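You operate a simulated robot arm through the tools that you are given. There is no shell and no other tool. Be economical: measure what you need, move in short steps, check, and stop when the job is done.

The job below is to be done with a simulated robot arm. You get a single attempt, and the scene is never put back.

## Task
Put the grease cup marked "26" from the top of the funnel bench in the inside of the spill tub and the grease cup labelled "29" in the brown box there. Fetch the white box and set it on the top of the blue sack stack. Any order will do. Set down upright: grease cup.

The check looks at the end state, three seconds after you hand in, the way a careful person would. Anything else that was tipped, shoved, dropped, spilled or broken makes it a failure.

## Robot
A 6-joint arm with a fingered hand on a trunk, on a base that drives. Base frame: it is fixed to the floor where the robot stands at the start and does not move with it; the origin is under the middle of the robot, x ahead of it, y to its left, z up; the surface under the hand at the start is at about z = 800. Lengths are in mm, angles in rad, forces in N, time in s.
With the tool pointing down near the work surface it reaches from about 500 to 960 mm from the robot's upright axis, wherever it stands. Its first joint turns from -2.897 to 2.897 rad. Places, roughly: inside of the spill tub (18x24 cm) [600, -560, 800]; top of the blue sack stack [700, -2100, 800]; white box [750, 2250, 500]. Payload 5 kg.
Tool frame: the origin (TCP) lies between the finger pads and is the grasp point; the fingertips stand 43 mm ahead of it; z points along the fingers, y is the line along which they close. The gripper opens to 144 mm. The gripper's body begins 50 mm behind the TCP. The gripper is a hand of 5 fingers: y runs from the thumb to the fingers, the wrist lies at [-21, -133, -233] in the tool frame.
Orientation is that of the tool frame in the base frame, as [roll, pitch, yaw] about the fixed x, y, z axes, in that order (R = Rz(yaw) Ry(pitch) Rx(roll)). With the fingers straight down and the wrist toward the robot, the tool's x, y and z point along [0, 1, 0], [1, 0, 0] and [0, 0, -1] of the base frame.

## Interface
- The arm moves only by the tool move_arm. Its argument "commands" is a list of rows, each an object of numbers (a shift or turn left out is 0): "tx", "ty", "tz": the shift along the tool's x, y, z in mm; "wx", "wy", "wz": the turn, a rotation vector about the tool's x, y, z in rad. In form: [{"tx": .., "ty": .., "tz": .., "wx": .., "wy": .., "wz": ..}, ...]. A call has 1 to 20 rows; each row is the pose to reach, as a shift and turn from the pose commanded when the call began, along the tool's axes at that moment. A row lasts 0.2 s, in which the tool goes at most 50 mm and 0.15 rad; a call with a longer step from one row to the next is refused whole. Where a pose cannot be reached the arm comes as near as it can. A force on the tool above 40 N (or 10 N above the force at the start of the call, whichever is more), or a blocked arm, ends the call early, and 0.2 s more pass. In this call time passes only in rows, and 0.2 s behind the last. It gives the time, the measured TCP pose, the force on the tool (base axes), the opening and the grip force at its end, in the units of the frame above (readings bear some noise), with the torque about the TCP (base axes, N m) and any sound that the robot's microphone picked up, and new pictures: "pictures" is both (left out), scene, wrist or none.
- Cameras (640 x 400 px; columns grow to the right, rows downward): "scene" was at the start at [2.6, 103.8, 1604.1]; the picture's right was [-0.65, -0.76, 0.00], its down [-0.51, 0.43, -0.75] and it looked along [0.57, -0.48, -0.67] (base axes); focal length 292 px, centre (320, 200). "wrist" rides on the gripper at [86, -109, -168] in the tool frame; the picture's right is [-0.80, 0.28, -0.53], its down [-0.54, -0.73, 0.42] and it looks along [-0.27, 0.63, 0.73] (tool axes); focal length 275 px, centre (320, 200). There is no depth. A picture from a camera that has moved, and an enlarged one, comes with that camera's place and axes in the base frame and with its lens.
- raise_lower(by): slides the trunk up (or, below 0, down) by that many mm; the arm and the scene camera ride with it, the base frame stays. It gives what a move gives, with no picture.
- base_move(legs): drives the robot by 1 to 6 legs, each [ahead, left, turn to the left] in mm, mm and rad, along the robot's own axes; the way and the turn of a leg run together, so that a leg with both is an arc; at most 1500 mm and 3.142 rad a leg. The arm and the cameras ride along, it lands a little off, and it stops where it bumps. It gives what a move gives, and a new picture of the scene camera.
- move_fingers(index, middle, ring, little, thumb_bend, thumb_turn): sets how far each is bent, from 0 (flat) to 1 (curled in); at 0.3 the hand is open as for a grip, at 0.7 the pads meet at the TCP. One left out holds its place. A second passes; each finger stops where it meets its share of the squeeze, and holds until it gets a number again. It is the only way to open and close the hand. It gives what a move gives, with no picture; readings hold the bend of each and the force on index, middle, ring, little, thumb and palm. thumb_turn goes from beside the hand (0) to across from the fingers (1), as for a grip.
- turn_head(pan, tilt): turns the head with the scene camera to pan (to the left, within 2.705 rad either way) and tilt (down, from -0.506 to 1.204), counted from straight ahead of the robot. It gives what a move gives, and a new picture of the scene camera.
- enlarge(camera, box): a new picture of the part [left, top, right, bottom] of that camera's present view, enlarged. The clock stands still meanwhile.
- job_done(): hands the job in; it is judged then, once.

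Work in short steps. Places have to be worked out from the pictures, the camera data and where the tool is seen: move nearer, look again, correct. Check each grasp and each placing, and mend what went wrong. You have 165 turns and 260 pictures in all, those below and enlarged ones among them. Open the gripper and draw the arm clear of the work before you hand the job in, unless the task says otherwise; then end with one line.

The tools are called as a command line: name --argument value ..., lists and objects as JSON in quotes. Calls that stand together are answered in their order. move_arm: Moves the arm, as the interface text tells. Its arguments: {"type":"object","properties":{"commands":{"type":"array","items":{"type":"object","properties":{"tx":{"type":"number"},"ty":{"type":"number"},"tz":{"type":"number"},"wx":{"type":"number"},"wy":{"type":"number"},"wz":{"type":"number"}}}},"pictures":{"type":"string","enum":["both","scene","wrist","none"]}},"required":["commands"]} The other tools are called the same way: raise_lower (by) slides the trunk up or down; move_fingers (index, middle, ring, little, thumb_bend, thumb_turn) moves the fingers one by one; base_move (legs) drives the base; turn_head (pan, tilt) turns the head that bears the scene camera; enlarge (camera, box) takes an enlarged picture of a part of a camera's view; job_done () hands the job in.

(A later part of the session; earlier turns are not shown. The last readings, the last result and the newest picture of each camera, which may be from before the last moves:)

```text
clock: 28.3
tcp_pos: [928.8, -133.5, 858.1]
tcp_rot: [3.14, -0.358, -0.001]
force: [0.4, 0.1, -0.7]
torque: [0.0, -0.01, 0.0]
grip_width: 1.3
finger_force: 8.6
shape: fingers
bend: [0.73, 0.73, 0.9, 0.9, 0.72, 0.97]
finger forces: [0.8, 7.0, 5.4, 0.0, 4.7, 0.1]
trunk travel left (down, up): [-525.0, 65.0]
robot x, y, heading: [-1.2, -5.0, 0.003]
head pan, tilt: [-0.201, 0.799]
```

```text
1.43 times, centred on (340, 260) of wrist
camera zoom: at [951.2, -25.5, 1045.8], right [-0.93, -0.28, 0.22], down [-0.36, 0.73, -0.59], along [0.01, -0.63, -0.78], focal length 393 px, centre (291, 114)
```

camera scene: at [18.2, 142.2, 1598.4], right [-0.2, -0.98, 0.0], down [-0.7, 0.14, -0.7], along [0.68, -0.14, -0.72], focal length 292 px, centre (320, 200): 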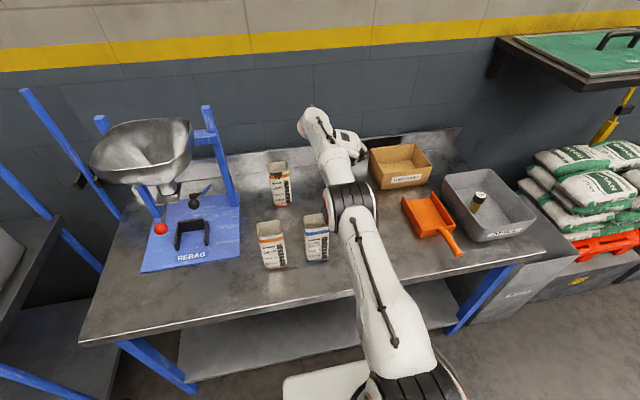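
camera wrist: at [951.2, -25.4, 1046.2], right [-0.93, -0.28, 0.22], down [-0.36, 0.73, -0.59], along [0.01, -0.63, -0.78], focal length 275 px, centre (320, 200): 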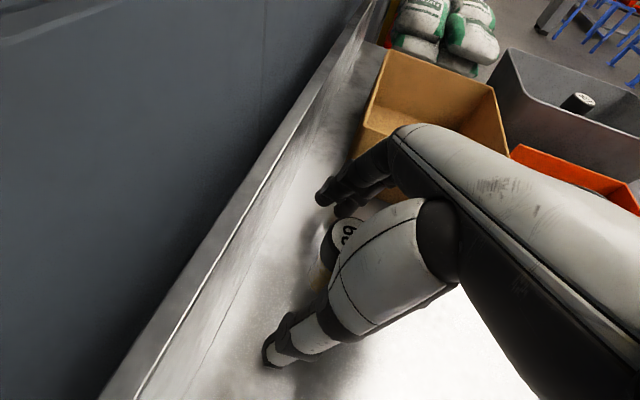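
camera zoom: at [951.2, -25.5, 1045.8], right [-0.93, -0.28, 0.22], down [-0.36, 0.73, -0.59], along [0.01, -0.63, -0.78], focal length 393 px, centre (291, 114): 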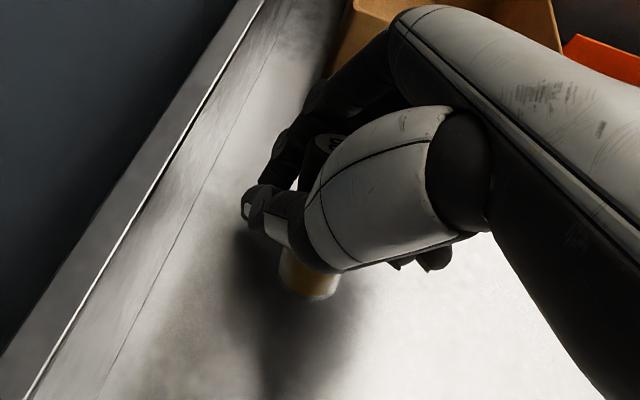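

The pads have nearly met (1.3 mm), so the cup slipped sideways and looks leaning. I look closely before doing anything.

enlarge --camera "wrist" --box '[280, 190, 400, 320]'

enlarge --camera "scene" --box '[320, 120, 400, 200]'

```text
3.08 times, centred on (340, 255) of wrist
camera zoom: at [951.2, -25.5, 1045.8], right [-0.93, -0.28, 0.22], down [-0.36, 0.73, -0.59], along [0.01, -0.63, -0.78], focal length 847 px, centre (258, 31)
```

zoom: 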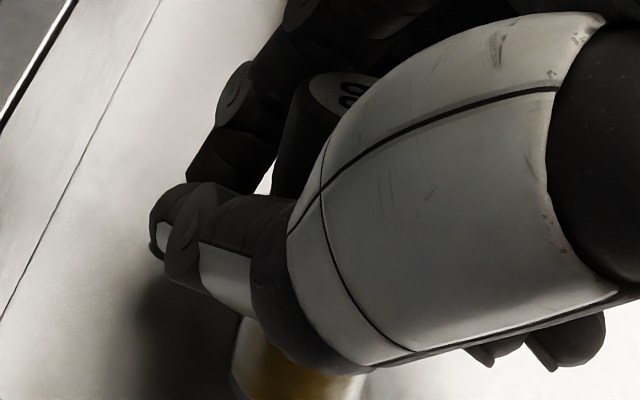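

```text
5.00 times, centred on (360, 160) of scene
camera zoom: at [18.3, 142.1, 1598.4], right [-0.2, -0.98, 0.0], down [-0.7, 0.14, -0.7], along [0.68, -0.14, -0.72], focal length 1462 px, centre (120, 400)
```

zoom: 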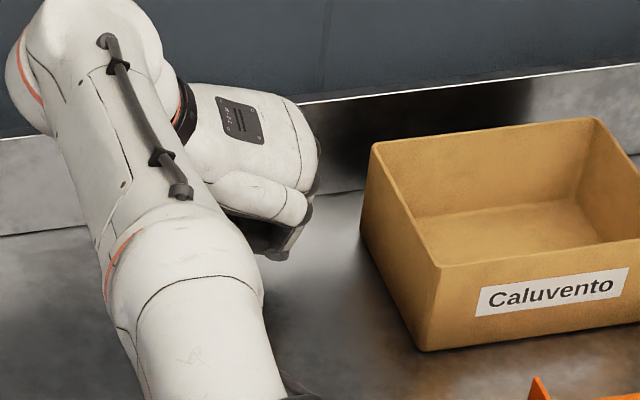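

The cup is pinched off-axis, leaning ~30° toward the fingers. I test whether it is actually held by lifting only 8 mm and looking.

move_arm --commands '[{"tx": 1, "tz": -4}, {"tx": 3, "tz": -8}]' --pictures "wrist"

enlarge --camera "wrist" --box '[280, 190, 400, 320]'

```text
clock: 28.9
tcp_pos: [928.5, -132.7, 865.2]
tcp_rot: [-3.14, -0.36, -0.001]
force: [-0.1, -0.3, -1.4]
torque: [0.0, -0.01, 0.01]
grip_width: 1.4
finger_force: 8.1
shape: fingers
bend: [0.73, 0.73, 0.9, 0.9, 0.72, 0.97]
finger forces: [0.7, 7.0, 5.3, 0.1, 4.7, 0.0]
trunk travel left (down, up): [-525.0, 65.0]
robot x, y, heading: [0.3, -2.1, 0.001]
head pan, tilt: [-0.201, 0.799]
camera wrist: at [950.8, -24.3, 1054.2], right [-0.93, -0.28, 0.22], down [-0.36, 0.73, -0.59], along [0.01, -0.63, -0.78], focal length 275 px, centre (320, 200)
```

wrist: 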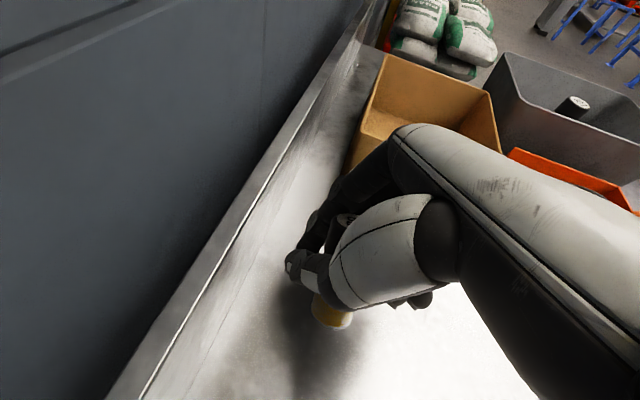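

```text
3.08 times, centred on (340, 255) of wrist
camera zoom: at [950.8, -24.3, 1054.2], right [-0.93, -0.28, 0.22], down [-0.36, 0.73, -0.59], along [0.01, -0.63, -0.78], focal length 847 px, centre (258, 31)
```

zoom: 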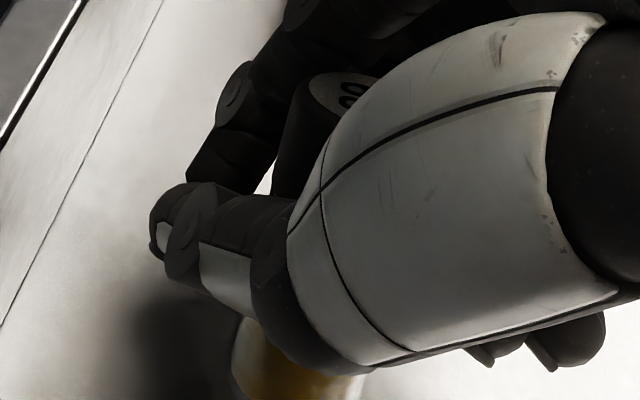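

It is firmly held (weight shows, view unchanged). I lift it well clear and draw it back to inspect the lean.

move_arm --commands '[{"tx": 14, "tz": -38}, {"tx": 28, "tz": -76}, {"tx": 42, "tz": -114}, {"tx": 55, "tz": -152}, {"tx": 25, "tz": -180}, {"tx": -10, "tz": -200}, {"tx": -50, "tz": -215}, {"tx": -90, "tz": -230}]'

enlarge --camera "scene" --box '[300, 60, 440, 200]'

```text
clock: 30.7
tcp_pos: [910.9, -131.4, 1061.8]
tcp_rot: [3.141, -0.358, -0.005]
force: [-0.9, -0.3, -0.8]
torque: [-0.02, -0.04, -0.06]
grip_width: 1.3
finger_force: 9.0
shape: fingers
bend: [0.73, 0.73, 0.9, 0.9, 0.72, 0.97]
finger forces: [0.8, 7.0, 5.0, 0.1, 4.8, 0.1]
out of reach, approached as far as the arm can: row 4, 5, 6, 7, 8
trunk travel left (down, up): [-525.0, 65.0]
robot x, y, heading: [1.2, 0.6, 0.001]
head pan, tilt: [-0.201, 0.799]
camera scene: at [18.1, 142.1, 1598.4], right [-0.2, -0.98, 0.0], down [-0.7, 0.14, -0.7], along [0.68, -0.14, -0.72], focal length 292 px, centre (320, 200)
camera wrist: at [933.5, -22.7, 1249.8], right [-0.93, -0.28, 0.22], down [-0.36, 0.73, -0.59], along [0.0, -0.63, -0.78], focal length 275 px, centre (320, 200)
```

scene: 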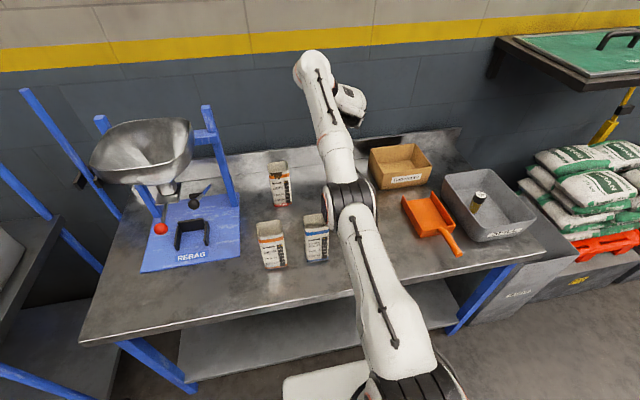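
wrist: 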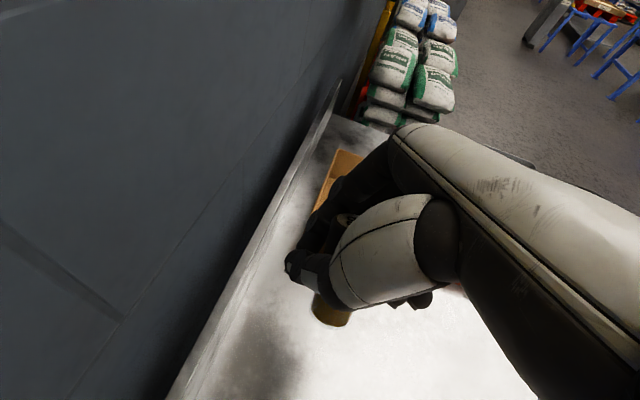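

```text
2.86 times, centred on (370, 130) of scene
camera zoom: at [18.1, 142.1, 1598.4], right [-0.2, -0.98, 0.0], down [-0.7, 0.14, -0.7], along [0.68, -0.14, -0.72], focal length 835 px, centre (177, 400)
```

zoom: 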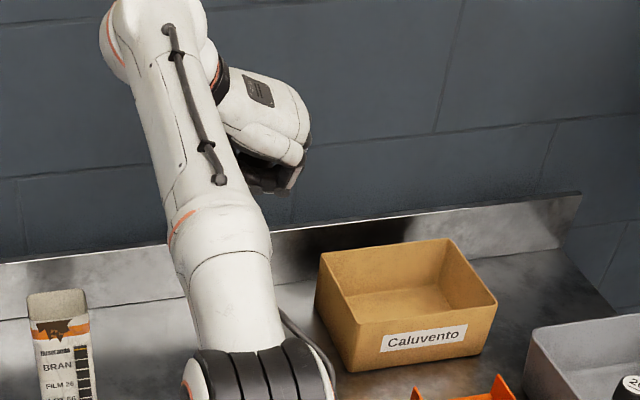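

The cup isn't visible from the head. I draw back, remove the tilt, and then turn the wrist so the head camera can see the cup.

move_arm --commands '[{"tx": -38, "tz": -14, "wy": 0}, {"tx": -76, "tz": -28, "wy": -0.09}, {"tx": -114, "tz": -42, "wy": -0.18}, {"tx": -150, "tz": -56, "wy": -0.27}, {"tx": -170, "tz": -63, "wy": -0.36}]' --pictures "none"

move_arm --commands '[{"wz": -0.14}, {"wz": -0.28}, {"wz": -0.42}, {"wz": -0.56}, {"wz": -0.7}, {"wz": -0.84}, {"wz": -0.98}, {"wz": -1.12}, {"wz": -1.26}, {"wz": -1.4}, {"wz": -1.54}]'

enlarge --camera "scene" --box '[280, 80, 420, 220]'

enlarge --camera "wrist" --box '[260, 180, 420, 340]'

```text
clock: 31.9
tcp_pos: [831.7, -129.7, 1081.4]
tcp_rot: [-3.14, -0.049, -0.003]
force: [0.7, -0.1, -1.4]
torque: [0.0, 0.01, 0.02]
grip_width: 1.5
finger_force: 8.1
shape: fingers
bend: [0.73, 0.73, 0.9, 0.9, 0.72, 0.97]
finger forces: [0.6, 7.0, 4.9, 0.0, 4.8, 0.0]
out of reach, approached as far as the arm can: row 1, 2, 3, 4, 5
trunk travel left (down, up): [-525.0, 65.0]
robot x, y, heading: [0.6, -0.1, -0.0]
head pan, tilt: [-0.201, 0.799]
```

```text
clock: 34.3
tcp_pos: [837.2, -134.8, 1079.6]
tcp_rot: [3.09, -0.001, 1.537]
force: [4.6, -1.4, 1.6]
torque: [0.07, 0.39, 0.09]
grip_width: 1.2
finger_force: 8.7
shape: fingers
bend: [0.73, 0.73, 0.9, 0.9, 0.72, 0.97]
finger forces: [0.6, 7.1, 4.5, 0.0, 4.8, 0.0]
out of reach, approached as far as the arm can: row 1, 2, 3, 4, 5, 6, 7, 8
trunk travel left (down, up): [-525.0, 65.0]
robot x, y, heading: [-1.2, 0.2, -0.001]
head pan, tilt: [-0.201, 0.799]
camera scene: at [24.9, 140.8, 1598.2], right [-0.2, -0.98, 0.0], down [-0.71, 0.14, -0.69], along [0.68, -0.14, -0.72], focal length 292 px, centre (320, 200)
camera wrist: at [723.9, -45.0, 1241.6], right [0.23, -0.81, 0.55], down [-0.72, -0.52, -0.46], along [0.65, -0.29, -0.7], focal length 275 px, centre (320, 200)
```

scene: 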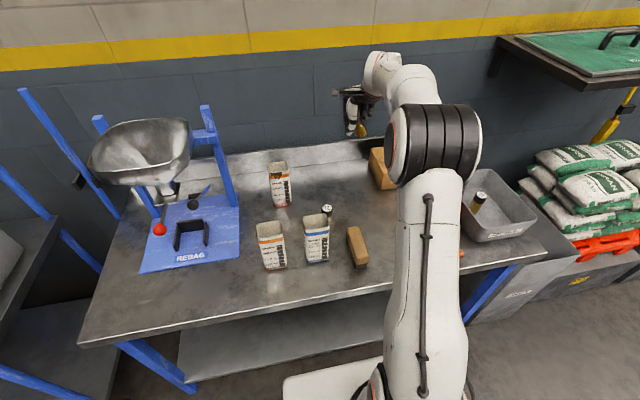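
wrist: 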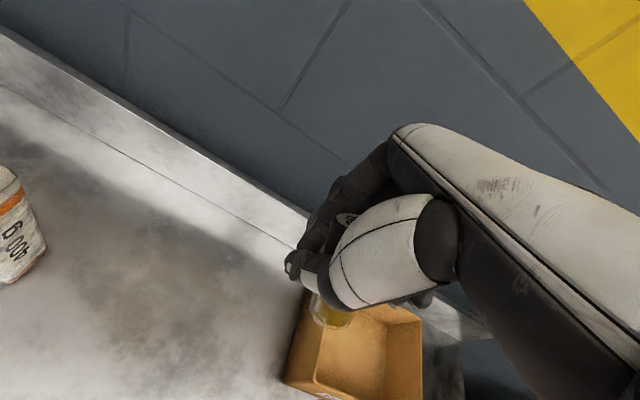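

```text
2.86 times, centred on (350, 150) of scene
camera zoom: at [24.9, 140.8, 1598.2], right [-0.2, -0.98, 0.0], down [-0.71, 0.14, -0.69], along [0.68, -0.14, -0.72], focal length 835 px, centre (234, 343)
```

zoom: 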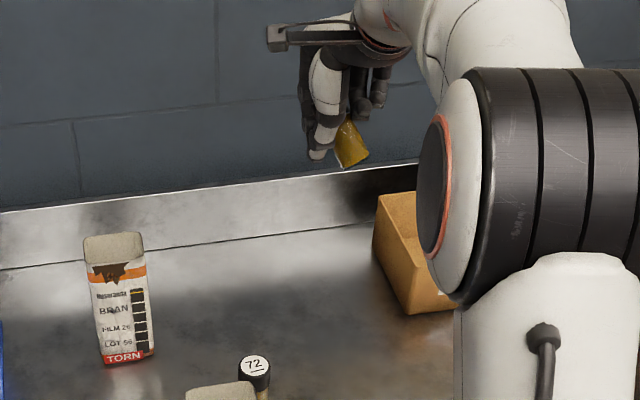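

```text
2.50 times, centred on (340, 260) of wrist
camera zoom: at [723.9, -45.0, 1241.6], right [0.23, -0.81, 0.55], down [-0.72, -0.52, -0.46], along [0.65, -0.29, -0.7], focal length 688 px, centre (270, 50)
```

zoom: 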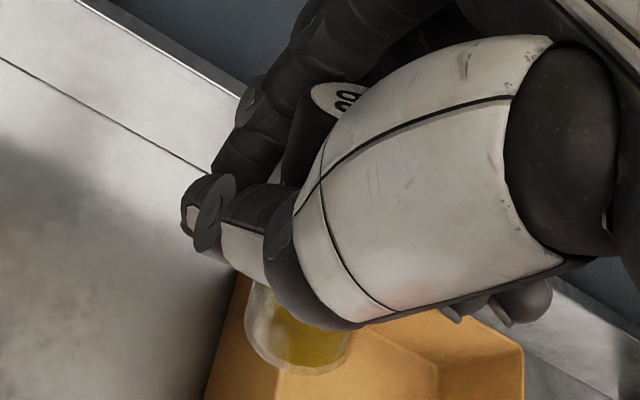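

The cup is held by thumb/middle/ring with its axis leaning about 50° relative to the tool (base toward thumb). I move to a free zone and roll the hand to bring the cup upright, half-way first, then look.

move_arm --commands '[{"tx": -5, "ty": -25, "wx": -0.11, "wy": 0.09}, {"tx": -10, "ty": -50, "wx": -0.22, "wy": 0.18}, {"tx": -15, "ty": -80, "wx": -0.33, "wy": 0.27}, {"tx": -15, "ty": -80, "wx": -0.44, "wy": 0.35}]'

enlarge --camera "scene" --box '[280, 80, 420, 220]'

```text
clock: 35.3
tcp_pos: [749.6, -144.7, 1076.9]
tcp_rot: [2.631, -0.334, 1.631]
force: [0.3, -0.7, -1.0]
torque: [0.0, 0.01, 0.02]
grip_width: 1.5
finger_force: 7.8
shape: fingers
bend: [0.73, 0.73, 0.9, 0.9, 0.72, 0.97]
finger forces: [0.5, 7.1, 3.0, 0.0, 5.3, 0.0]
trunk travel left (down, up): [-525.0, 65.0]
robot x, y, heading: [0.7, 0.5, -0.001]
head pan, tilt: [-0.201, 0.799]
camera scene: at [18.1, 141.8, 1598.5], right [-0.2, -0.98, 0.0], down [-0.7, 0.14, -0.7], along [0.68, -0.14, -0.72], focal length 292 px, centre (320, 200)
camera wrist: at [571.4, -105.9, 1193.5], right [0.04, -0.95, 0.31], down [-0.41, -0.3, -0.86], along [0.91, -0.09, -0.4], focal length 275 px, centre (320, 200)
```

scene: 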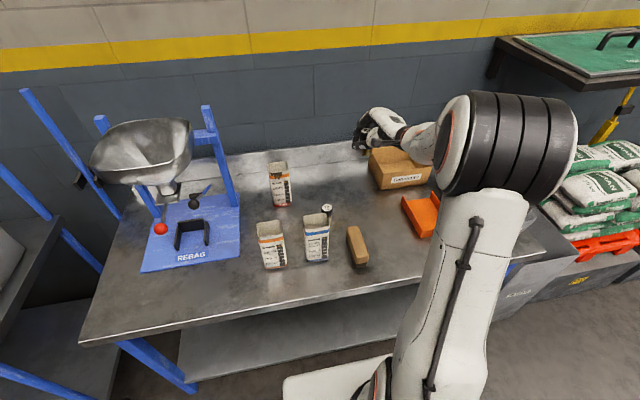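
wrist: 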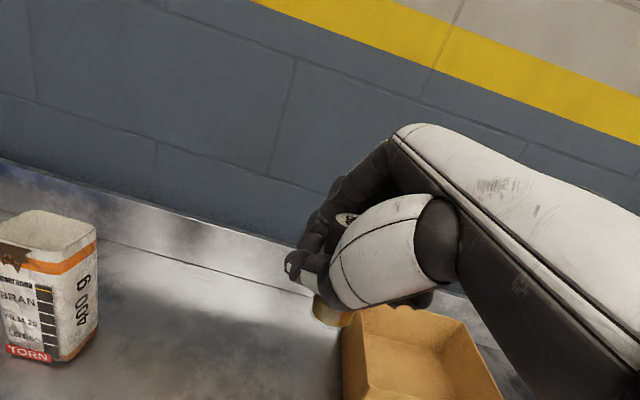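

```text
2.86 times, centred on (350, 150) of scene
camera zoom: at [18.1, 141.8, 1598.5], right [-0.2, -0.98, 0.0], down [-0.7, 0.14, -0.7], along [0.68, -0.14, -0.72], focal length 835 px, centre (234, 343)
```

zoom: 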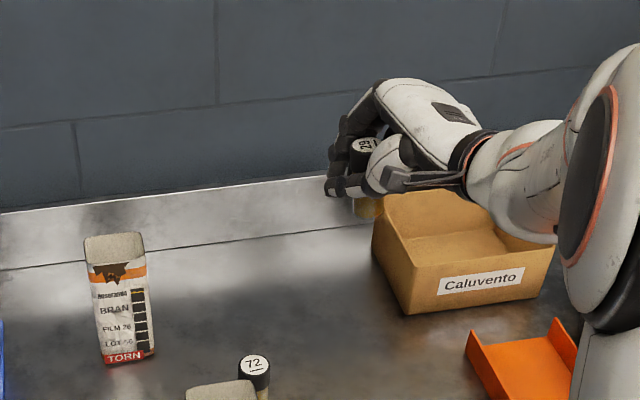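

Now the head camera sees the cup, almost upright. I enlarge to judge the remaining lean.

enlarge --camera "scene" --box '[340, 95, 400, 165]'

enlarge --camera "wrist" --box '[260, 180, 420, 340]'

```text
5.71 times, centred on (370, 130) of scene
camera zoom: at [18.1, 141.8, 1598.5], right [-0.2, -0.98, 0.0], down [-0.7, 0.14, -0.7], along [0.68, -0.14, -0.72], focal length 1670 px, centre (34, 600)
```

zoom: 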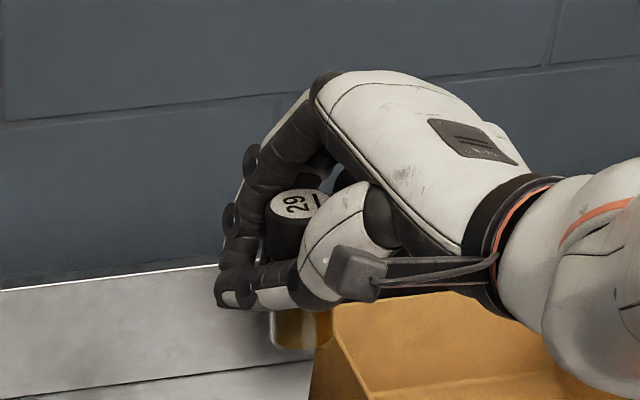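

```text
2.50 times, centred on (340, 260) of wrist
camera zoom: at [571.4, -105.9, 1193.5], right [0.04, -0.95, 0.31], down [-0.41, -0.3, -0.86], along [0.91, -0.09, -0.4], focal length 688 px, centre (270, 50)
```

zoom: 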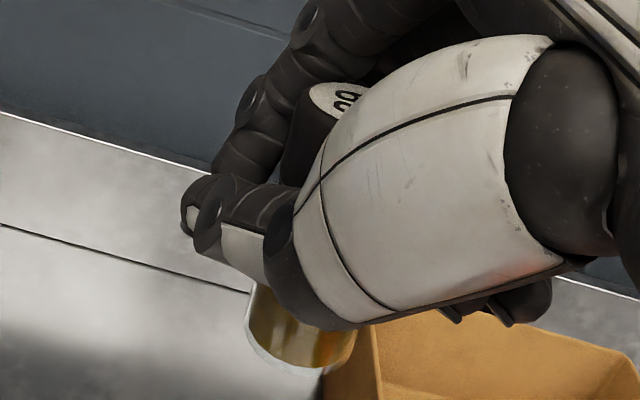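

The cup is within ~9° of vertical. I correct the rest and lower toward the open bench at about (745, -165) to stand it there for a cleaner re-grasp.

move_arm --commands '[{"tx": -10, "ty": -15, "tz": 26, "wx": -0.007, "wy": 0.115, "wz": 0.061}, {"tx": -23, "ty": -33, "tz": 58, "wx": -0.007, "wy": 0.115, "wz": 0.061}, {"tx": -36, "ty": -51, "tz": 91, "wx": -0.007, "wy": 0.115, "wz": 0.061}, {"tx": -49, "ty": -69, "tz": 124, "wx": -0.007, "wy": 0.115, "wz": 0.061}]'

enlarge --camera "scene" --box '[330, 120, 410, 210]'

```text
clock: 36.3
tcp_pos: [753.4, -143.5, 926.3]
tcp_rot: [2.62, -0.465, 1.636]
force: [-0.7, -0.1, -0.1]
torque: [-0.07, 0.05, 0.0]
grip_width: 1.0
finger_force: 8.0
shape: fingers
bend: [0.73, 0.73, 0.9, 0.9, 0.72, 0.97]
finger forces: [0.6, 7.1, 3.2, 0.0, 5.2, 0.0]
trunk travel left (down, up): [-525.0, 65.0]
robot x, y, heading: [-0.1, 1.6, 0.0]
head pan, tilt: [-0.201, 0.799]
camera scene: at [18.6, 141.9, 1598.5], right [-0.2, -0.98, 0.0], down [-0.7, 0.14, -0.7], along [0.68, -0.14, -0.72], focal length 292 px, centre (320, 200)
camera wrist: at [574.7, -118.6, 1047.6], right [0.05, -0.98, 0.18], down [-0.41, -0.18, -0.89], along [0.91, -0.03, -0.41], focal length 275 px, centre (320, 200)
```

scene: 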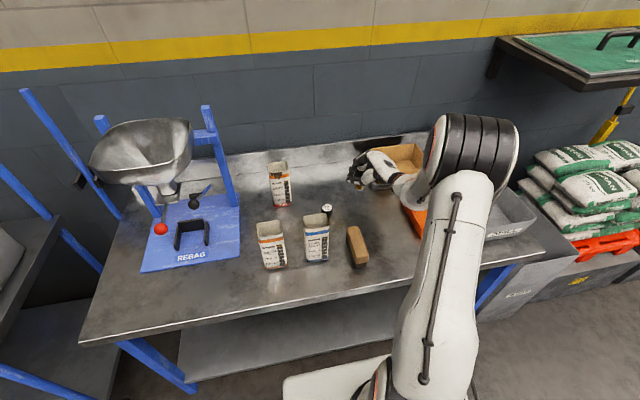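
wrist: 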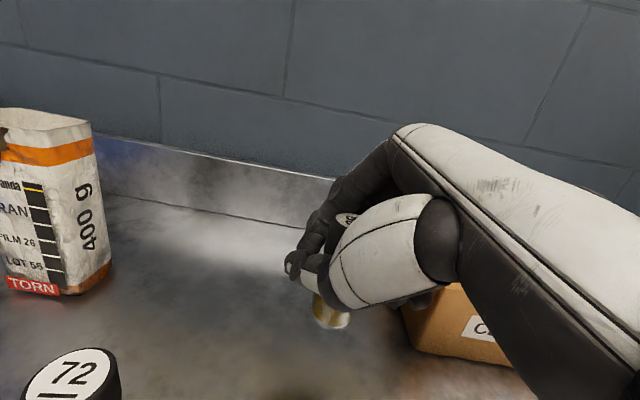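

```text
4.44 times, centred on (370, 165) of scene
camera zoom: at [18.6, 141.9, 1598.5], right [-0.2, -0.98, 0.0], down [-0.7, 0.14, -0.7], along [0.68, -0.14, -0.72], focal length 1299 px, centre (98, 356)
```

zoom: 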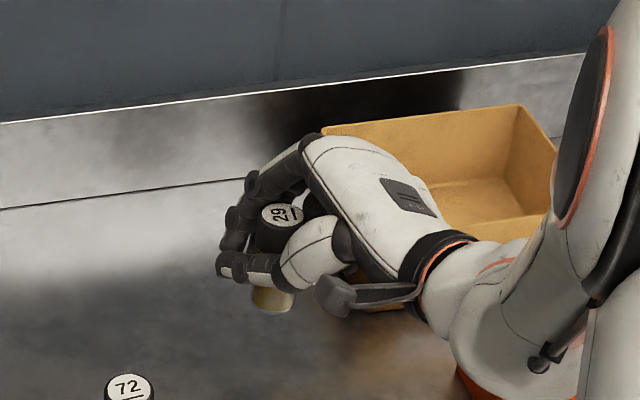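

The cup looks plumb now, base about 50–60 mm above the bench. I lower 42 mm and then feel for contact.

move_arm --commands '[{"tx": -9, "ty": -9, "tz": 15.5}, {"tx": -16, "ty": -16, "tz": 27}, {"tx": -19, "ty": -19, "tz": 33}]' --pictures "none"

enlarge --camera "scene" --box '[330, 140, 410, 230]'

enlarge --camera "wrist" --box '[200, 150, 440, 400]'

```text
clock: 37.1
tcp_pos: [752.6, -143.5, 882.9]
tcp_rot: [2.623, -0.466, 1.634]
force: [-0.5, 0.0, -1.0]
torque: [-0.01, -0.02, 0.0]
grip_width: 1.3
finger_force: 8.2
shape: fingers
bend: [0.73, 0.73, 0.9, 0.9, 0.72, 0.97]
finger forces: [0.5, 7.2, 3.3, 0.0, 5.3, 0.0]
trunk travel left (down, up): [-525.0, 65.0]
robot x, y, heading: [3.6, 2.4, -0.004]
head pan, tilt: [-0.201, 0.799]
```

```text
4.44 times, centred on (370, 185) of scene
camera zoom: at [18.3, 142.1, 1598.4], right [-0.2, -0.98, 0.0], down [-0.7, 0.14, -0.7], along [0.68, -0.14, -0.72], focal length 1299 px, centre (98, 267)
```

zoom: 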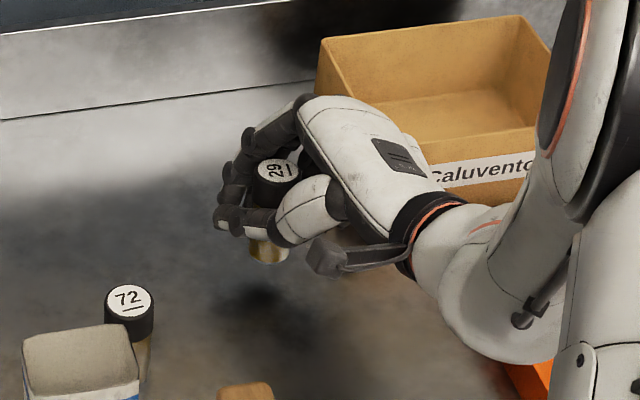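

```text
1.60 times, centred on (320, 275) of wrist
camera zoom: at [572.7, -118.8, 1004.0], right [0.05, -0.98, 0.18], down [-0.41, -0.19, -0.89], along [0.91, -0.03, -0.41], focal length 440 px, centre (320, 80)
```

zoom: 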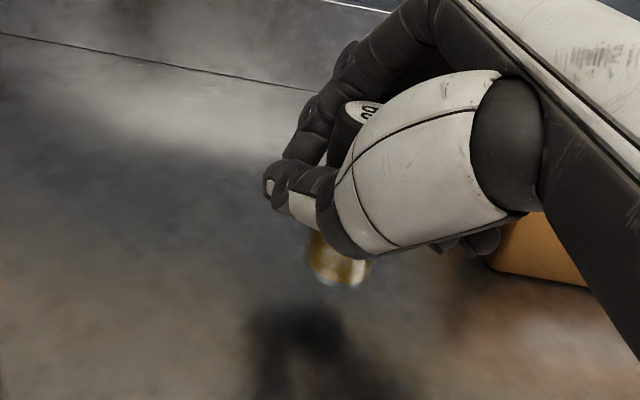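

Nearly plumb with ~20 mm to go. I lower slowly toward contact.

move_arm --commands '[{"tx": -2.2, "ty": -2.2, "tz": 3.9}, {"tx": -4.5, "ty": -4.5, "tz": 7.8}]' --pictures "none"

enlarge --camera "wrist" --box '[240, 190, 400, 350]'

```text
clock: 37.7
tcp_pos: [751.5, -142.3, 874.6]
tcp_rot: [2.622, -0.466, 1.636]
force: [-0.3, -0.5, -0.7]
torque: [0.02, -0.01, 0.02]
grip_width: 1.2
finger_force: 8.4
shape: fingers
bend: [0.73, 0.73, 0.9, 0.9, 0.72, 0.97]
finger forces: [0.5, 7.1, 3.3, 0.0, 5.2, 0.1]
trunk travel left (down, up): [-525.0, 65.0]
robot x, y, heading: [1.7, -0.4, 0.001]
head pan, tilt: [-0.201, 0.799]
```

```text
2.50 times, centred on (320, 270) of wrist
camera zoom: at [572.1, -118.7, 995.3], right [0.05, -0.98, 0.18], down [-0.41, -0.18, -0.89], along [0.91, -0.03, -0.41], focal length 688 px, centre (320, 25)
```

zoom: 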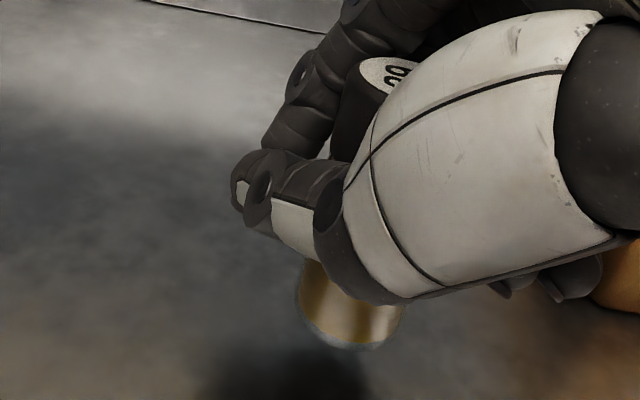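

Base is a few mm above the bench; continuing in tiny steps with force readings.

move_arm --commands '[{"tx": -1.1, "ty": -1.1, "tz": 1.9}, {"tx": -2.2, "ty": -2.2, "tz": 3.9}]' --pictures "none"

move_arm --commands '[{"tx": -0.9, "ty": -0.9, "tz": 1.6}, {"tx": -1.8, "ty": -1.8, "tz": 3.1}]' --pictures "none"

```text
clock: 38.3
tcp_pos: [749.7, -143.9, 869.4]
tcp_rot: [2.622, -0.467, 1.635]
force: [-0.6, 0.3, -0.8]
torque: [0.0, 0.01, 0.02]
grip_width: 1.4
finger_force: 8.1
shape: fingers
bend: [0.73, 0.73, 0.9, 0.9, 0.72, 0.97]
finger forces: [0.6, 7.1, 3.2, 0.1, 5.2, 0.0]
trunk travel left (down, up): [-525.0, 65.0]
robot x, y, heading: [-1.0, -6.6, 0.0]
head pan, tilt: [-0.201, 0.799]
```

```text
clock: 38.9
tcp_pos: [750.4, -144.3, 864.2]
tcp_rot: [2.624, -0.467, 1.637]
force: [0.2, -0.6, -0.6]
torque: [0.01, -0.02, 0.01]
grip_width: 1.3
finger_force: 7.5
shape: fingers
bend: [0.73, 0.73, 0.9, 0.9, 0.72, 0.97]
finger forces: [0.5, 7.0, 3.3, 0.0, 5.1, 0.1]
trunk travel left (down, up): [-525.0, 65.0]
robot x, y, heading: [0.0, -2.3, -0.003]
head pan, tilt: [-0.201, 0.799]
```

move_arm --commands '[{"tx": -0.9, "ty": -0.9, "tz": 1.6}]' --pictures "none"

move_arm --commands '[{"tx": -0.9, "ty": -0.9, "tz": 1.6}]' --pictures "none"

enlarge --camera "wrist" --box '[240, 190, 400, 350]'

enlarge --camera "scene" --box '[340, 160, 400, 220]'

```text
clock: 39.3
tcp_pos: [750.7, -143.8, 863.5]
tcp_rot: [2.622, -0.467, 1.637]
force: [0.7, 0.6, -0.2]
torque: [0.03, -0.02, 0.02]
grip_width: 1.1
finger_force: 8.2
shape: fingers
bend: [0.73, 0.73, 0.9, 0.9, 0.72, 0.97]
finger forces: [0.6, 7.1, 3.3, 0.0, 5.3, 0.1]
trunk travel left (down, up): [-525.0, 65.0]
robot x, y, heading: [3.0, 0.4, 0.001]
head pan, tilt: [-0.201, 0.799]
```

```text
clock: 39.7
tcp_pos: [750.6, -143.3, 861.2]
tcp_rot: [2.623, -0.467, 1.637]
force: [0.1, -0.2, -0.9]
torque: [-0.01, -0.01, -0.02]
grip_width: 1.4
finger_force: 8.2
shape: fingers
bend: [0.73, 0.73, 0.9, 0.9, 0.72, 0.97]
finger forces: [0.5, 7.0, 3.3, 0.1, 5.2, 0.0]
trunk travel left (down, up): [-525.0, 65.0]
robot x, y, heading: [1.5, 0.4, 0.0]
head pan, tilt: [-0.201, 0.799]
```

```text
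2.50 times, centred on (320, 270) of wrist
camera zoom: at [571.8, -119.8, 982.5], right [0.05, -0.98, 0.18], down [-0.41, -0.19, -0.89], along [0.91, -0.03, -0.41], focal length 688 px, centre (320, 25)
```

zoom: 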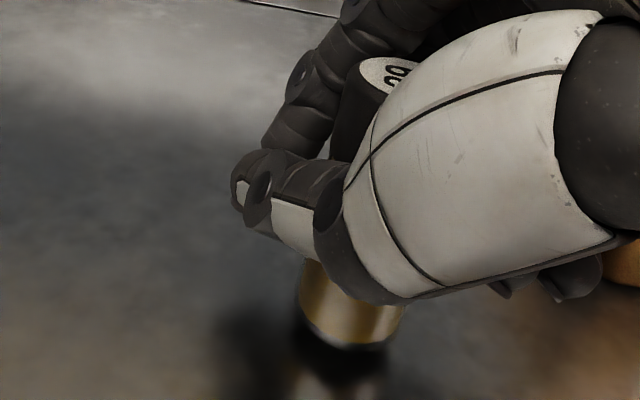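

```text
6.67 times, centred on (370, 190) of scene
camera zoom: at [18.2, 142.1, 1598.4], right [-0.2, -0.98, 0.0], down [-0.7, 0.14, -0.7], along [0.68, -0.14, -0.72], focal length 1949 px, centre (-13, 267)
```

zoom: 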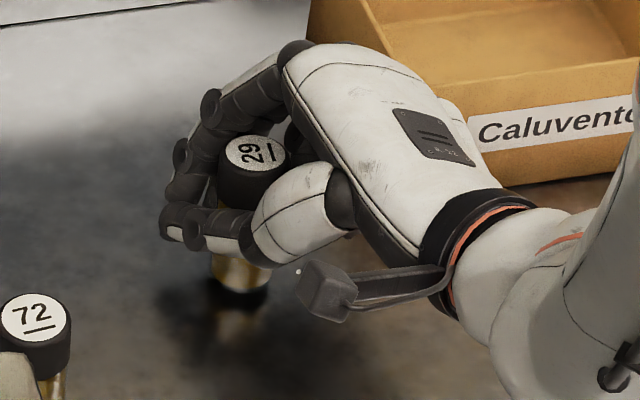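

The reflection shows a very small gap left; continuing with 1.5–2 mm steps.

move_arm --commands '[{"tx": -0.9, "ty": -0.9, "tz": 1.6}]' --pictures "none"

move_arm --commands '[{"tx": -0.9, "ty": -0.9, "tz": 1.6}]' --pictures "none"

move_arm --commands '[{"tx": -0.9, "ty": -0.9, "tz": 1.6}]' --pictures "none"

```text
clock: 40.1
tcp_pos: [749.5, -144.3, 858.5]
tcp_rot: [2.623, -0.468, 1.637]
force: [1.0, 0.9, -0.1]
torque: [0.04, 0.0, 0.01]
grip_width: 1.5
finger_force: 8.3
shape: fingers
bend: [0.73, 0.73, 0.9, 0.9, 0.72, 0.97]
finger forces: [0.5, 7.1, 3.3, 0.0, 5.3, 0.1]
trunk travel left (down, up): [-525.0, 65.0]
robot x, y, heading: [0.5, -1.5, -0.003]
head pan, tilt: [-0.201, 0.799]
```

```text
clock: 40.5
tcp_pos: [751.1, -143.8, 857.5]
tcp_rot: [2.622, -0.465, 1.636]
force: [-0.8, -0.5, -0.9]
torque: [-0.01, 0.03, 0.01]
grip_width: 1.5
finger_force: 8.4
shape: fingers
bend: [0.73, 0.73, 0.9, 0.9, 0.72, 0.97]
finger forces: [0.5, 7.1, 3.3, 0.0, 5.4, 0.1]
trunk travel left (down, up): [-525.0, 65.0]
robot x, y, heading: [-0.6, 3.4, 0.002]
head pan, tilt: [-0.201, 0.799]
```

```text
clock: 40.9
tcp_pos: [750.5, -143.9, 856.4]
tcp_rot: [2.621, -0.465, 1.636]
force: [0.1, 0.8, 2.6]
torque: [-0.02, -0.01, 0.02]
grip_width: 1.4
finger_force: 8.9
shape: fingers
bend: [0.73, 0.73, 0.9, 0.9, 0.72, 0.96]
finger forces: [0.4, 7.6, 4.0, 0.1, 6.6, 0.0]
trunk travel left (down, up): [-525.0, 65.0]
robot x, y, heading: [-2.1, 1.5, 0.0]
head pan, tilt: [-0.201, 0.799]
```

Contact felt. I press 1 mm more to seat it, then open only the thumb and look.

move_arm --commands '[{"tx": -0.5, "ty": -0.5, "tz": 0.9}]' --pictures "none"

move_fingers --thumb_bend 0.6

enlarge --camera "wrist" --box '[240, 190, 400, 350]'

enlarge --camera "scene" --box '[340, 160, 400, 220]'

```text
clock: 41.3
tcp_pos: [750.8, -143.6, 854.9]
tcp_rot: [2.621, -0.466, 1.636]
force: [-0.4, 1.8, 4.5]
torque: [0.04, -0.05, 0.02]
grip_width: 1.4
finger_force: 9.9
shape: fingers
bend: [0.73, 0.74, 0.9, 0.9, 0.72, 0.96]
finger forces: [0.3, 7.6, 3.4, 0.0, 7.4, 0.0]
trunk travel left (down, up): [-525.0, 65.0]
robot x, y, heading: [0.8, 1.8, 0.003]
head pan, tilt: [-0.201, 0.799]
```

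```text
clock: 42.3
tcp_pos: [749.8, -142.8, 853.6]
tcp_rot: [2.621, -0.466, 1.638]
force: [0.1, 0.7, -0.3]
torque: [0.01, -0.01, 0.02]
grip_width: 13.9
finger_force: 2.6
shape: fingers
bend: [0.75, 0.75, 0.9, 0.9, 0.59, 0.97]
finger forces: [0.0, 2.4, 0.8, 0.0, 2.3, 0.1]
trunk travel left (down, up): [-525.0, 65.0]
robot x, y, heading: [1.7, -0.3, -0.004]
head pan, tilt: [-0.201, 0.799]
```

```text
2.50 times, centred on (320, 270) of wrist
camera zoom: at [571.9, -119.5, 975.1], right [0.05, -0.98, 0.18], down [-0.41, -0.19, -0.89], along [0.91, -0.03, -0.41], focal length 688 px, centre (320, 25)
```

zoom: 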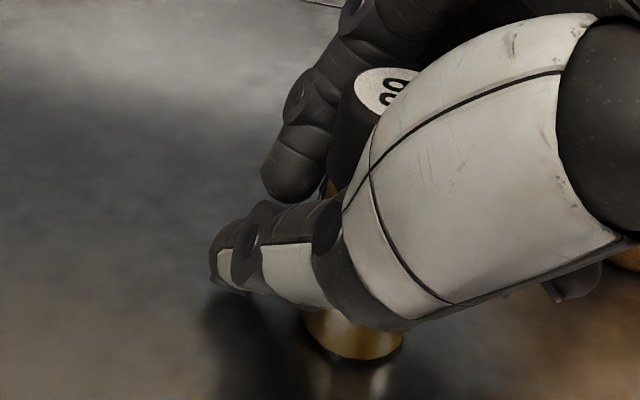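

```text
6.67 times, centred on (370, 190) of scene
camera zoom: at [18.2, 142.1, 1598.4], right [-0.2, -0.98, 0.0], down [-0.7, 0.14, -0.7], along [0.68, -0.14, -0.72], focal length 1949 px, centre (-13, 267)
```

zoom: 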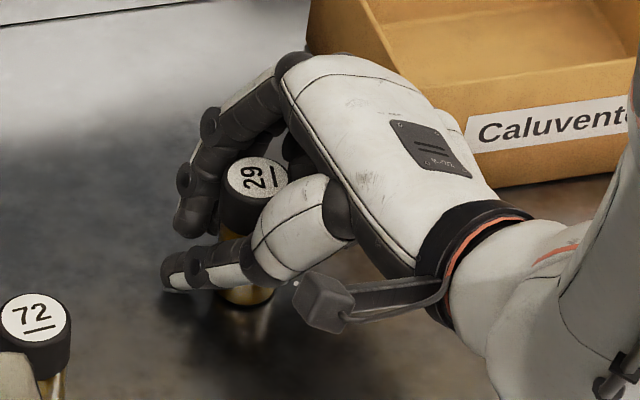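

The cup is standing; light contact remains. I open index, middle and thumb further, and ring a bit.

move_fingers --index 0.62 --middle 0.64 --ring 0.82 --thumb_bend 0.52

move_fingers --index 0.45 --middle 0.45 --ring 0.6 --thumb_bend 0.4

enlarge --camera "wrist" --box '[220, 170, 420, 370]'

enlarge --camera "scene" --box '[340, 160, 400, 220]'

```text
clock: 43.3
tcp_pos: [749.8, -144.3, 854.6]
tcp_rot: [2.621, -0.464, 1.637]
force: [-1.1, -4.0, 12.5]
torque: [0.15, 0.26, 0.08]
grip_width: 45.4
finger_force: 6.8
shape: fingers
bend: [0.62, 0.64, 0.82, 0.9, 0.56, 0.97]
finger forces: [0.0, 0.1, 0.1, 0.0, 12.7, 0.1]
trunk travel left (down, up): [-525.0, 65.0]
robot x, y, heading: [1.2, -1.3, 0.0]
head pan, tilt: [-0.201, 0.799]
```

```text
clock: 44.3
tcp_pos: [751.3, -145.4, 857.7]
tcp_rot: [2.617, -0.466, 1.636]
force: [3.9, -6.0, 27.7]
torque: [0.46, 0.37, -0.04]
grip_width: 80.5
finger_force: 14.1
shape: fingers
bend: [0.45, 0.45, 0.6, 0.9, 0.51, 0.96]
finger forces: [0.0, 0.0, 0.1, 0.0, 28.2, 0.0]
trunk travel left (down, up): [-525.0, 65.0]
robot x, y, heading: [1.6, -0.8, -0.001]
head pan, tilt: [-0.201, 0.799]
```

```text
2.00 times, centred on (320, 270) of wrist
camera zoom: at [571.1, -120.2, 977.3], right [0.04, -0.98, 0.18], down [-0.4, -0.18, -0.9], along [0.91, -0.03, -0.41], focal length 551 px, centre (320, 60)
```

zoom: 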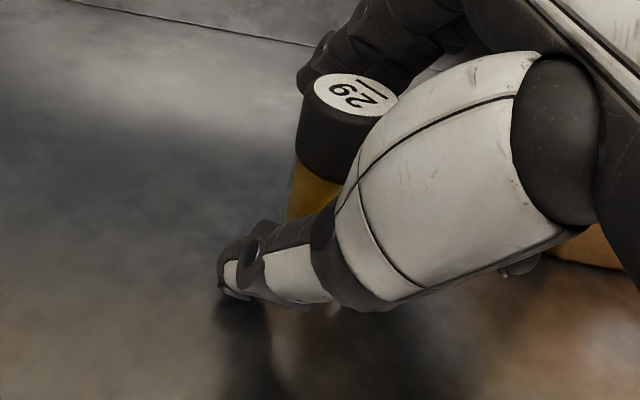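

```text
6.67 times, centred on (370, 190) of scene
camera zoom: at [16.0, 141.9, 1598.6], right [-0.2, -0.98, 0.0], down [-0.7, 0.14, -0.7], along [0.68, -0.14, -0.72], focal length 1949 px, centre (-13, 267)
```

zoom: 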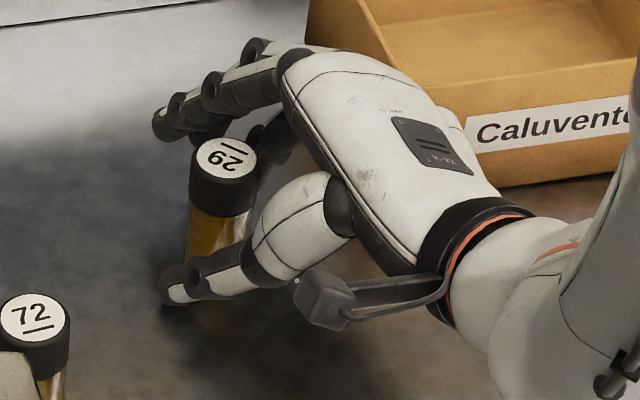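

Cup 29 stands free and upright; the thumb is merely pressing on the bench. I raise the hand 12 mm to relieve that.

move_arm --commands '[{"tx": 2.5, "ty": 2.5, "tz": -4.5}, {"tx": 5.5, "ty": 5.5, "tz": -9.3}]' --pictures "none"

enlarge --camera "scene" --box '[340, 160, 400, 220]'

enlarge --camera "wrist" --box '[220, 170, 420, 370]'

```text
clock: 44.9
tcp_pos: [749.6, -139.9, 862.8]
tcp_rot: [2.626, -0.465, 1.638]
force: [2.8, 0.3, 8.0]
torque: [0.24, 0.11, -0.06]
grip_width: 95.4
finger_force: 4.4
shape: fingers
bend: [0.45, 0.45, 0.6, 0.9, 0.45, 0.96]
finger forces: [0.0, 0.1, 0.1, 0.1, 8.3, 0.0]
trunk travel left (down, up): [-525.0, 65.0]
robot x, y, heading: [0.8, 1.0, 0.002]
head pan, tilt: [-0.201, 0.799]
```

```text
6.67 times, centred on (370, 190) of scene
camera zoom: at [17.6, 142.3, 1598.1], right [-0.2, -0.98, 0.0], down [-0.7, 0.14, -0.7], along [0.68, -0.14, -0.72], focal length 1949 px, centre (-13, 267)
```

zoom: 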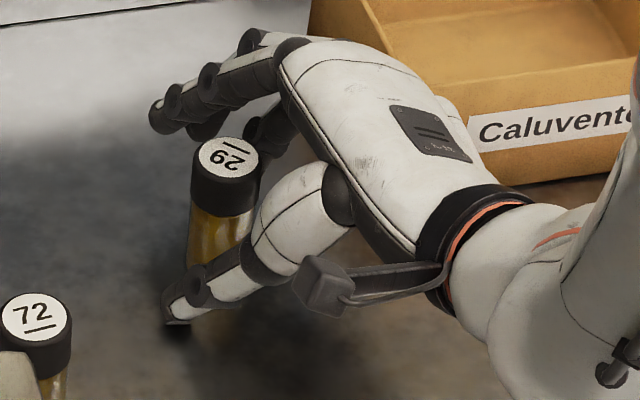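

```text
2.00 times, centred on (320, 270) of wrist
camera zoom: at [571.5, -117.5, 985.5], right [0.05, -0.98, 0.18], down [-0.41, -0.19, -0.89], along [0.91, -0.03, -0.41], focal length 551 px, centre (320, 60)
```

zoom: 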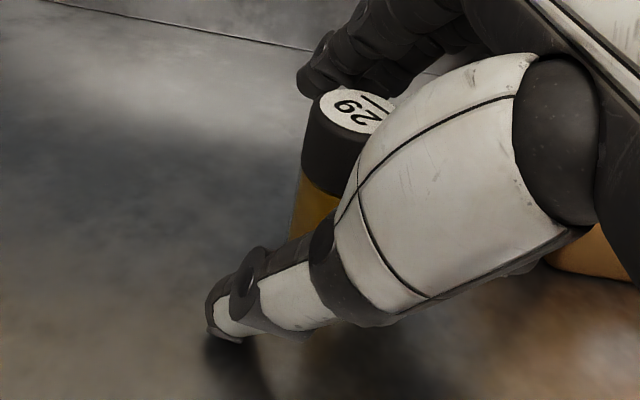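

Good, the cup stands upright. I keep rising straight up to clear the hand.

move_arm --commands '[{"tx": 5, "ty": 5, "tz": -8.5}, {"tx": 14, "ty": 14, "tz": -23}, {"tx": 27, "ty": 27, "tz": -46}, {"tx": 45, "ty": 45, "tz": -78}, {"tx": 63, "ty": 62, "tz": -109}, {"tx": 81, "ty": 80, "tz": -140}]'

```text
clock: 46.3
tcp_pos: [750.2, -143.2, 1044.3]
tcp_rot: [2.624, -0.467, 1.635]
force: [0.6, 0.5, -0.2]
torque: [0.02, -0.06, -0.04]
grip_width: 105.1
finger_force: 0.1
shape: fingers
bend: [0.45, 0.45, 0.6, 0.9, 0.4, 0.97]
finger forces: [0.0, 0.0, 0.1, 0.0, 0.0, 0.0]
trunk travel left (down, up): [-525.0, 65.0]
robot x, y, heading: [-2.6, 1.3, 0.005]
head pan, tilt: [-0.201, 0.799]
camera scene: at [17.8, 142.2, 1598.3], right [-0.2, -0.98, 0.0], down [-0.7, 0.14, -0.7], along [0.68, -0.14, -0.72], focal length 292 px, centre (320, 200)
camera wrist: at [571.9, -119.6, 1167.6], right [0.05, -0.98, 0.18], down [-0.41, -0.18, -0.89], along [0.91, -0.03, -0.41], focal length 275 px, centre (320, 200)
```

scene: 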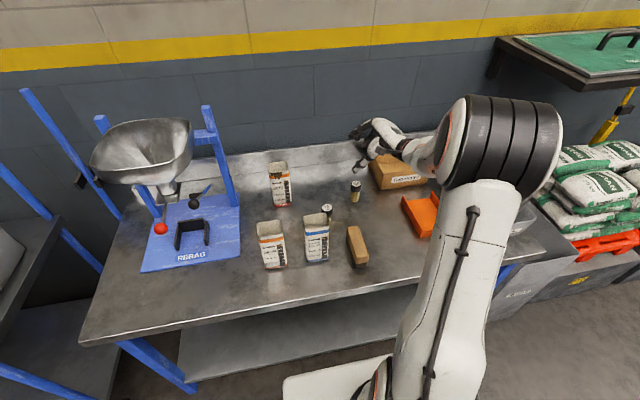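
wrist: 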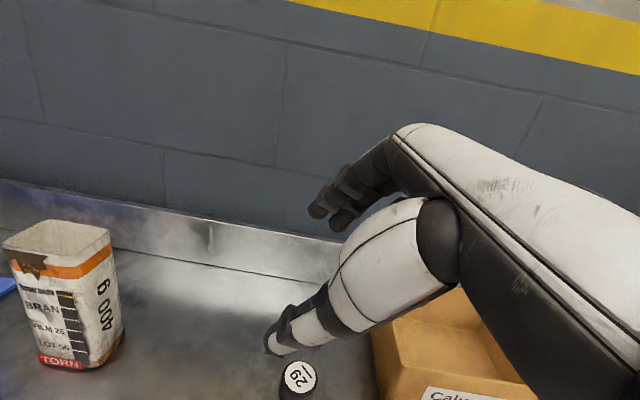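

Cup 29 now stands at about (755, -139), a much easier place. I rotate the hand back to straight down and open the fingers.

move_arm --commands '[{"wx": 0.099, "wy": -0.095, "wz": -0.012}, {"wx": 0.197, "wy": -0.189, "wz": -0.024}, {"wx": 0.296, "wy": -0.284, "wz": -0.035}, {"wx": 0.394, "wy": -0.378, "wz": -0.047}, {"wx": 0.493, "wy": -0.473, "wz": -0.059}]' --pictures "none"

move_fingers --index 0.3 --middle 0.3 --ring 0.3 --little 0.3 --thumb_bend 0.3

move_arm --commands '[{}]'

```text
clock: 47.5
tcp_pos: [751.7, -143.3, 1047.9]
tcp_rot: [3.141, 0.003, 1.57]
force: [0.0, -0.1, 0.1]
torque: [-0.01, -0.05, -0.01]
grip_width: 105.1
finger_force: 0.0
shape: fingers
bend: [0.45, 0.45, 0.6, 0.9, 0.4, 0.97]
finger forces: [0.0, 0.0, 0.1, 0.0, 0.0, 0.1]
trunk travel left (down, up): [-525.0, 65.0]
robot x, y, heading: [0.4, -0.6, -0.003]
head pan, tilt: [-0.201, 0.799]
```

```text
clock: 48.5
tcp_pos: [749.5, -142.8, 1046.6]
tcp_rot: [3.139, 0.002, 1.572]
force: [-1.0, 0.3, 0.0]
torque: [-0.02, -0.01, -0.05]
grip_width: 149.2
finger_force: 0.1
shape: fingers
bend: [0.3, 0.3, 0.3, 0.3, 0.3, 0.97]
finger forces: [0.0, 0.1, 0.0, 0.0, 0.0, 0.1]
trunk travel left (down, up): [-525.0, 65.0]
robot x, y, heading: [-0.0, 1.1, -0.003]
head pan, tilt: [-0.201, 0.799]
```

```text
clock: 48.9
tcp_pos: [751.1, -142.8, 1047.0]
tcp_rot: [3.139, 0.003, 1.571]
force: [0.1, 0.2, 0.2]
torque: [0.0, 0.01, -0.02]
grip_width: 148.9
finger_force: 0.0
shape: fingers
bend: [0.3, 0.3, 0.3, 0.3, 0.3, 0.97]
finger forces: [0.0, 0.0, 0.1, 0.0, 0.0, 0.0]
trunk travel left (down, up): [-525.0, 65.0]
robot x, y, heading: [1.0, 0.6, -0.002]
head pan, tilt: [-0.201, 0.799]
camera scene: at [18.1, 142.1, 1598.4], right [-0.2, -0.98, 0.0], down [-0.7, 0.14, -0.7], along [0.68, -0.14, -0.72], focal length 292 px, centre (320, 200)
camera wrist: at [642.3, -56.8, 1214.6], right [0.28, -0.8, 0.54], down [-0.72, -0.54, -0.42], along [0.63, -0.27, -0.73], focal length 275 px, centre (320, 200)
```

scene: 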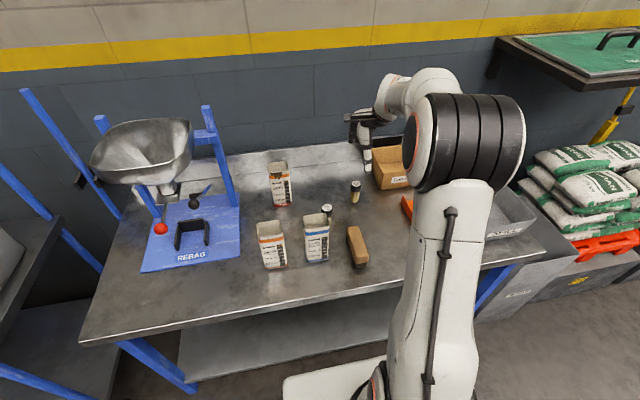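
wrist: 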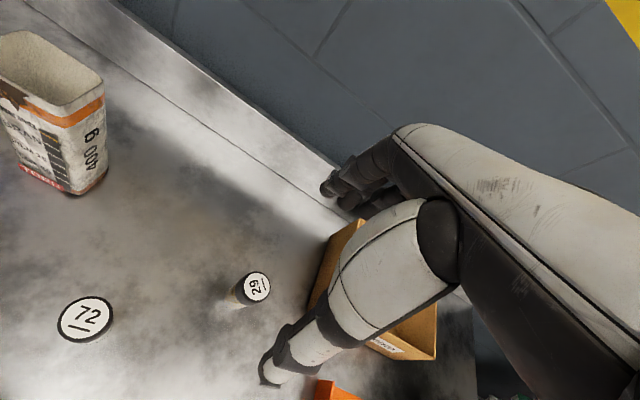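

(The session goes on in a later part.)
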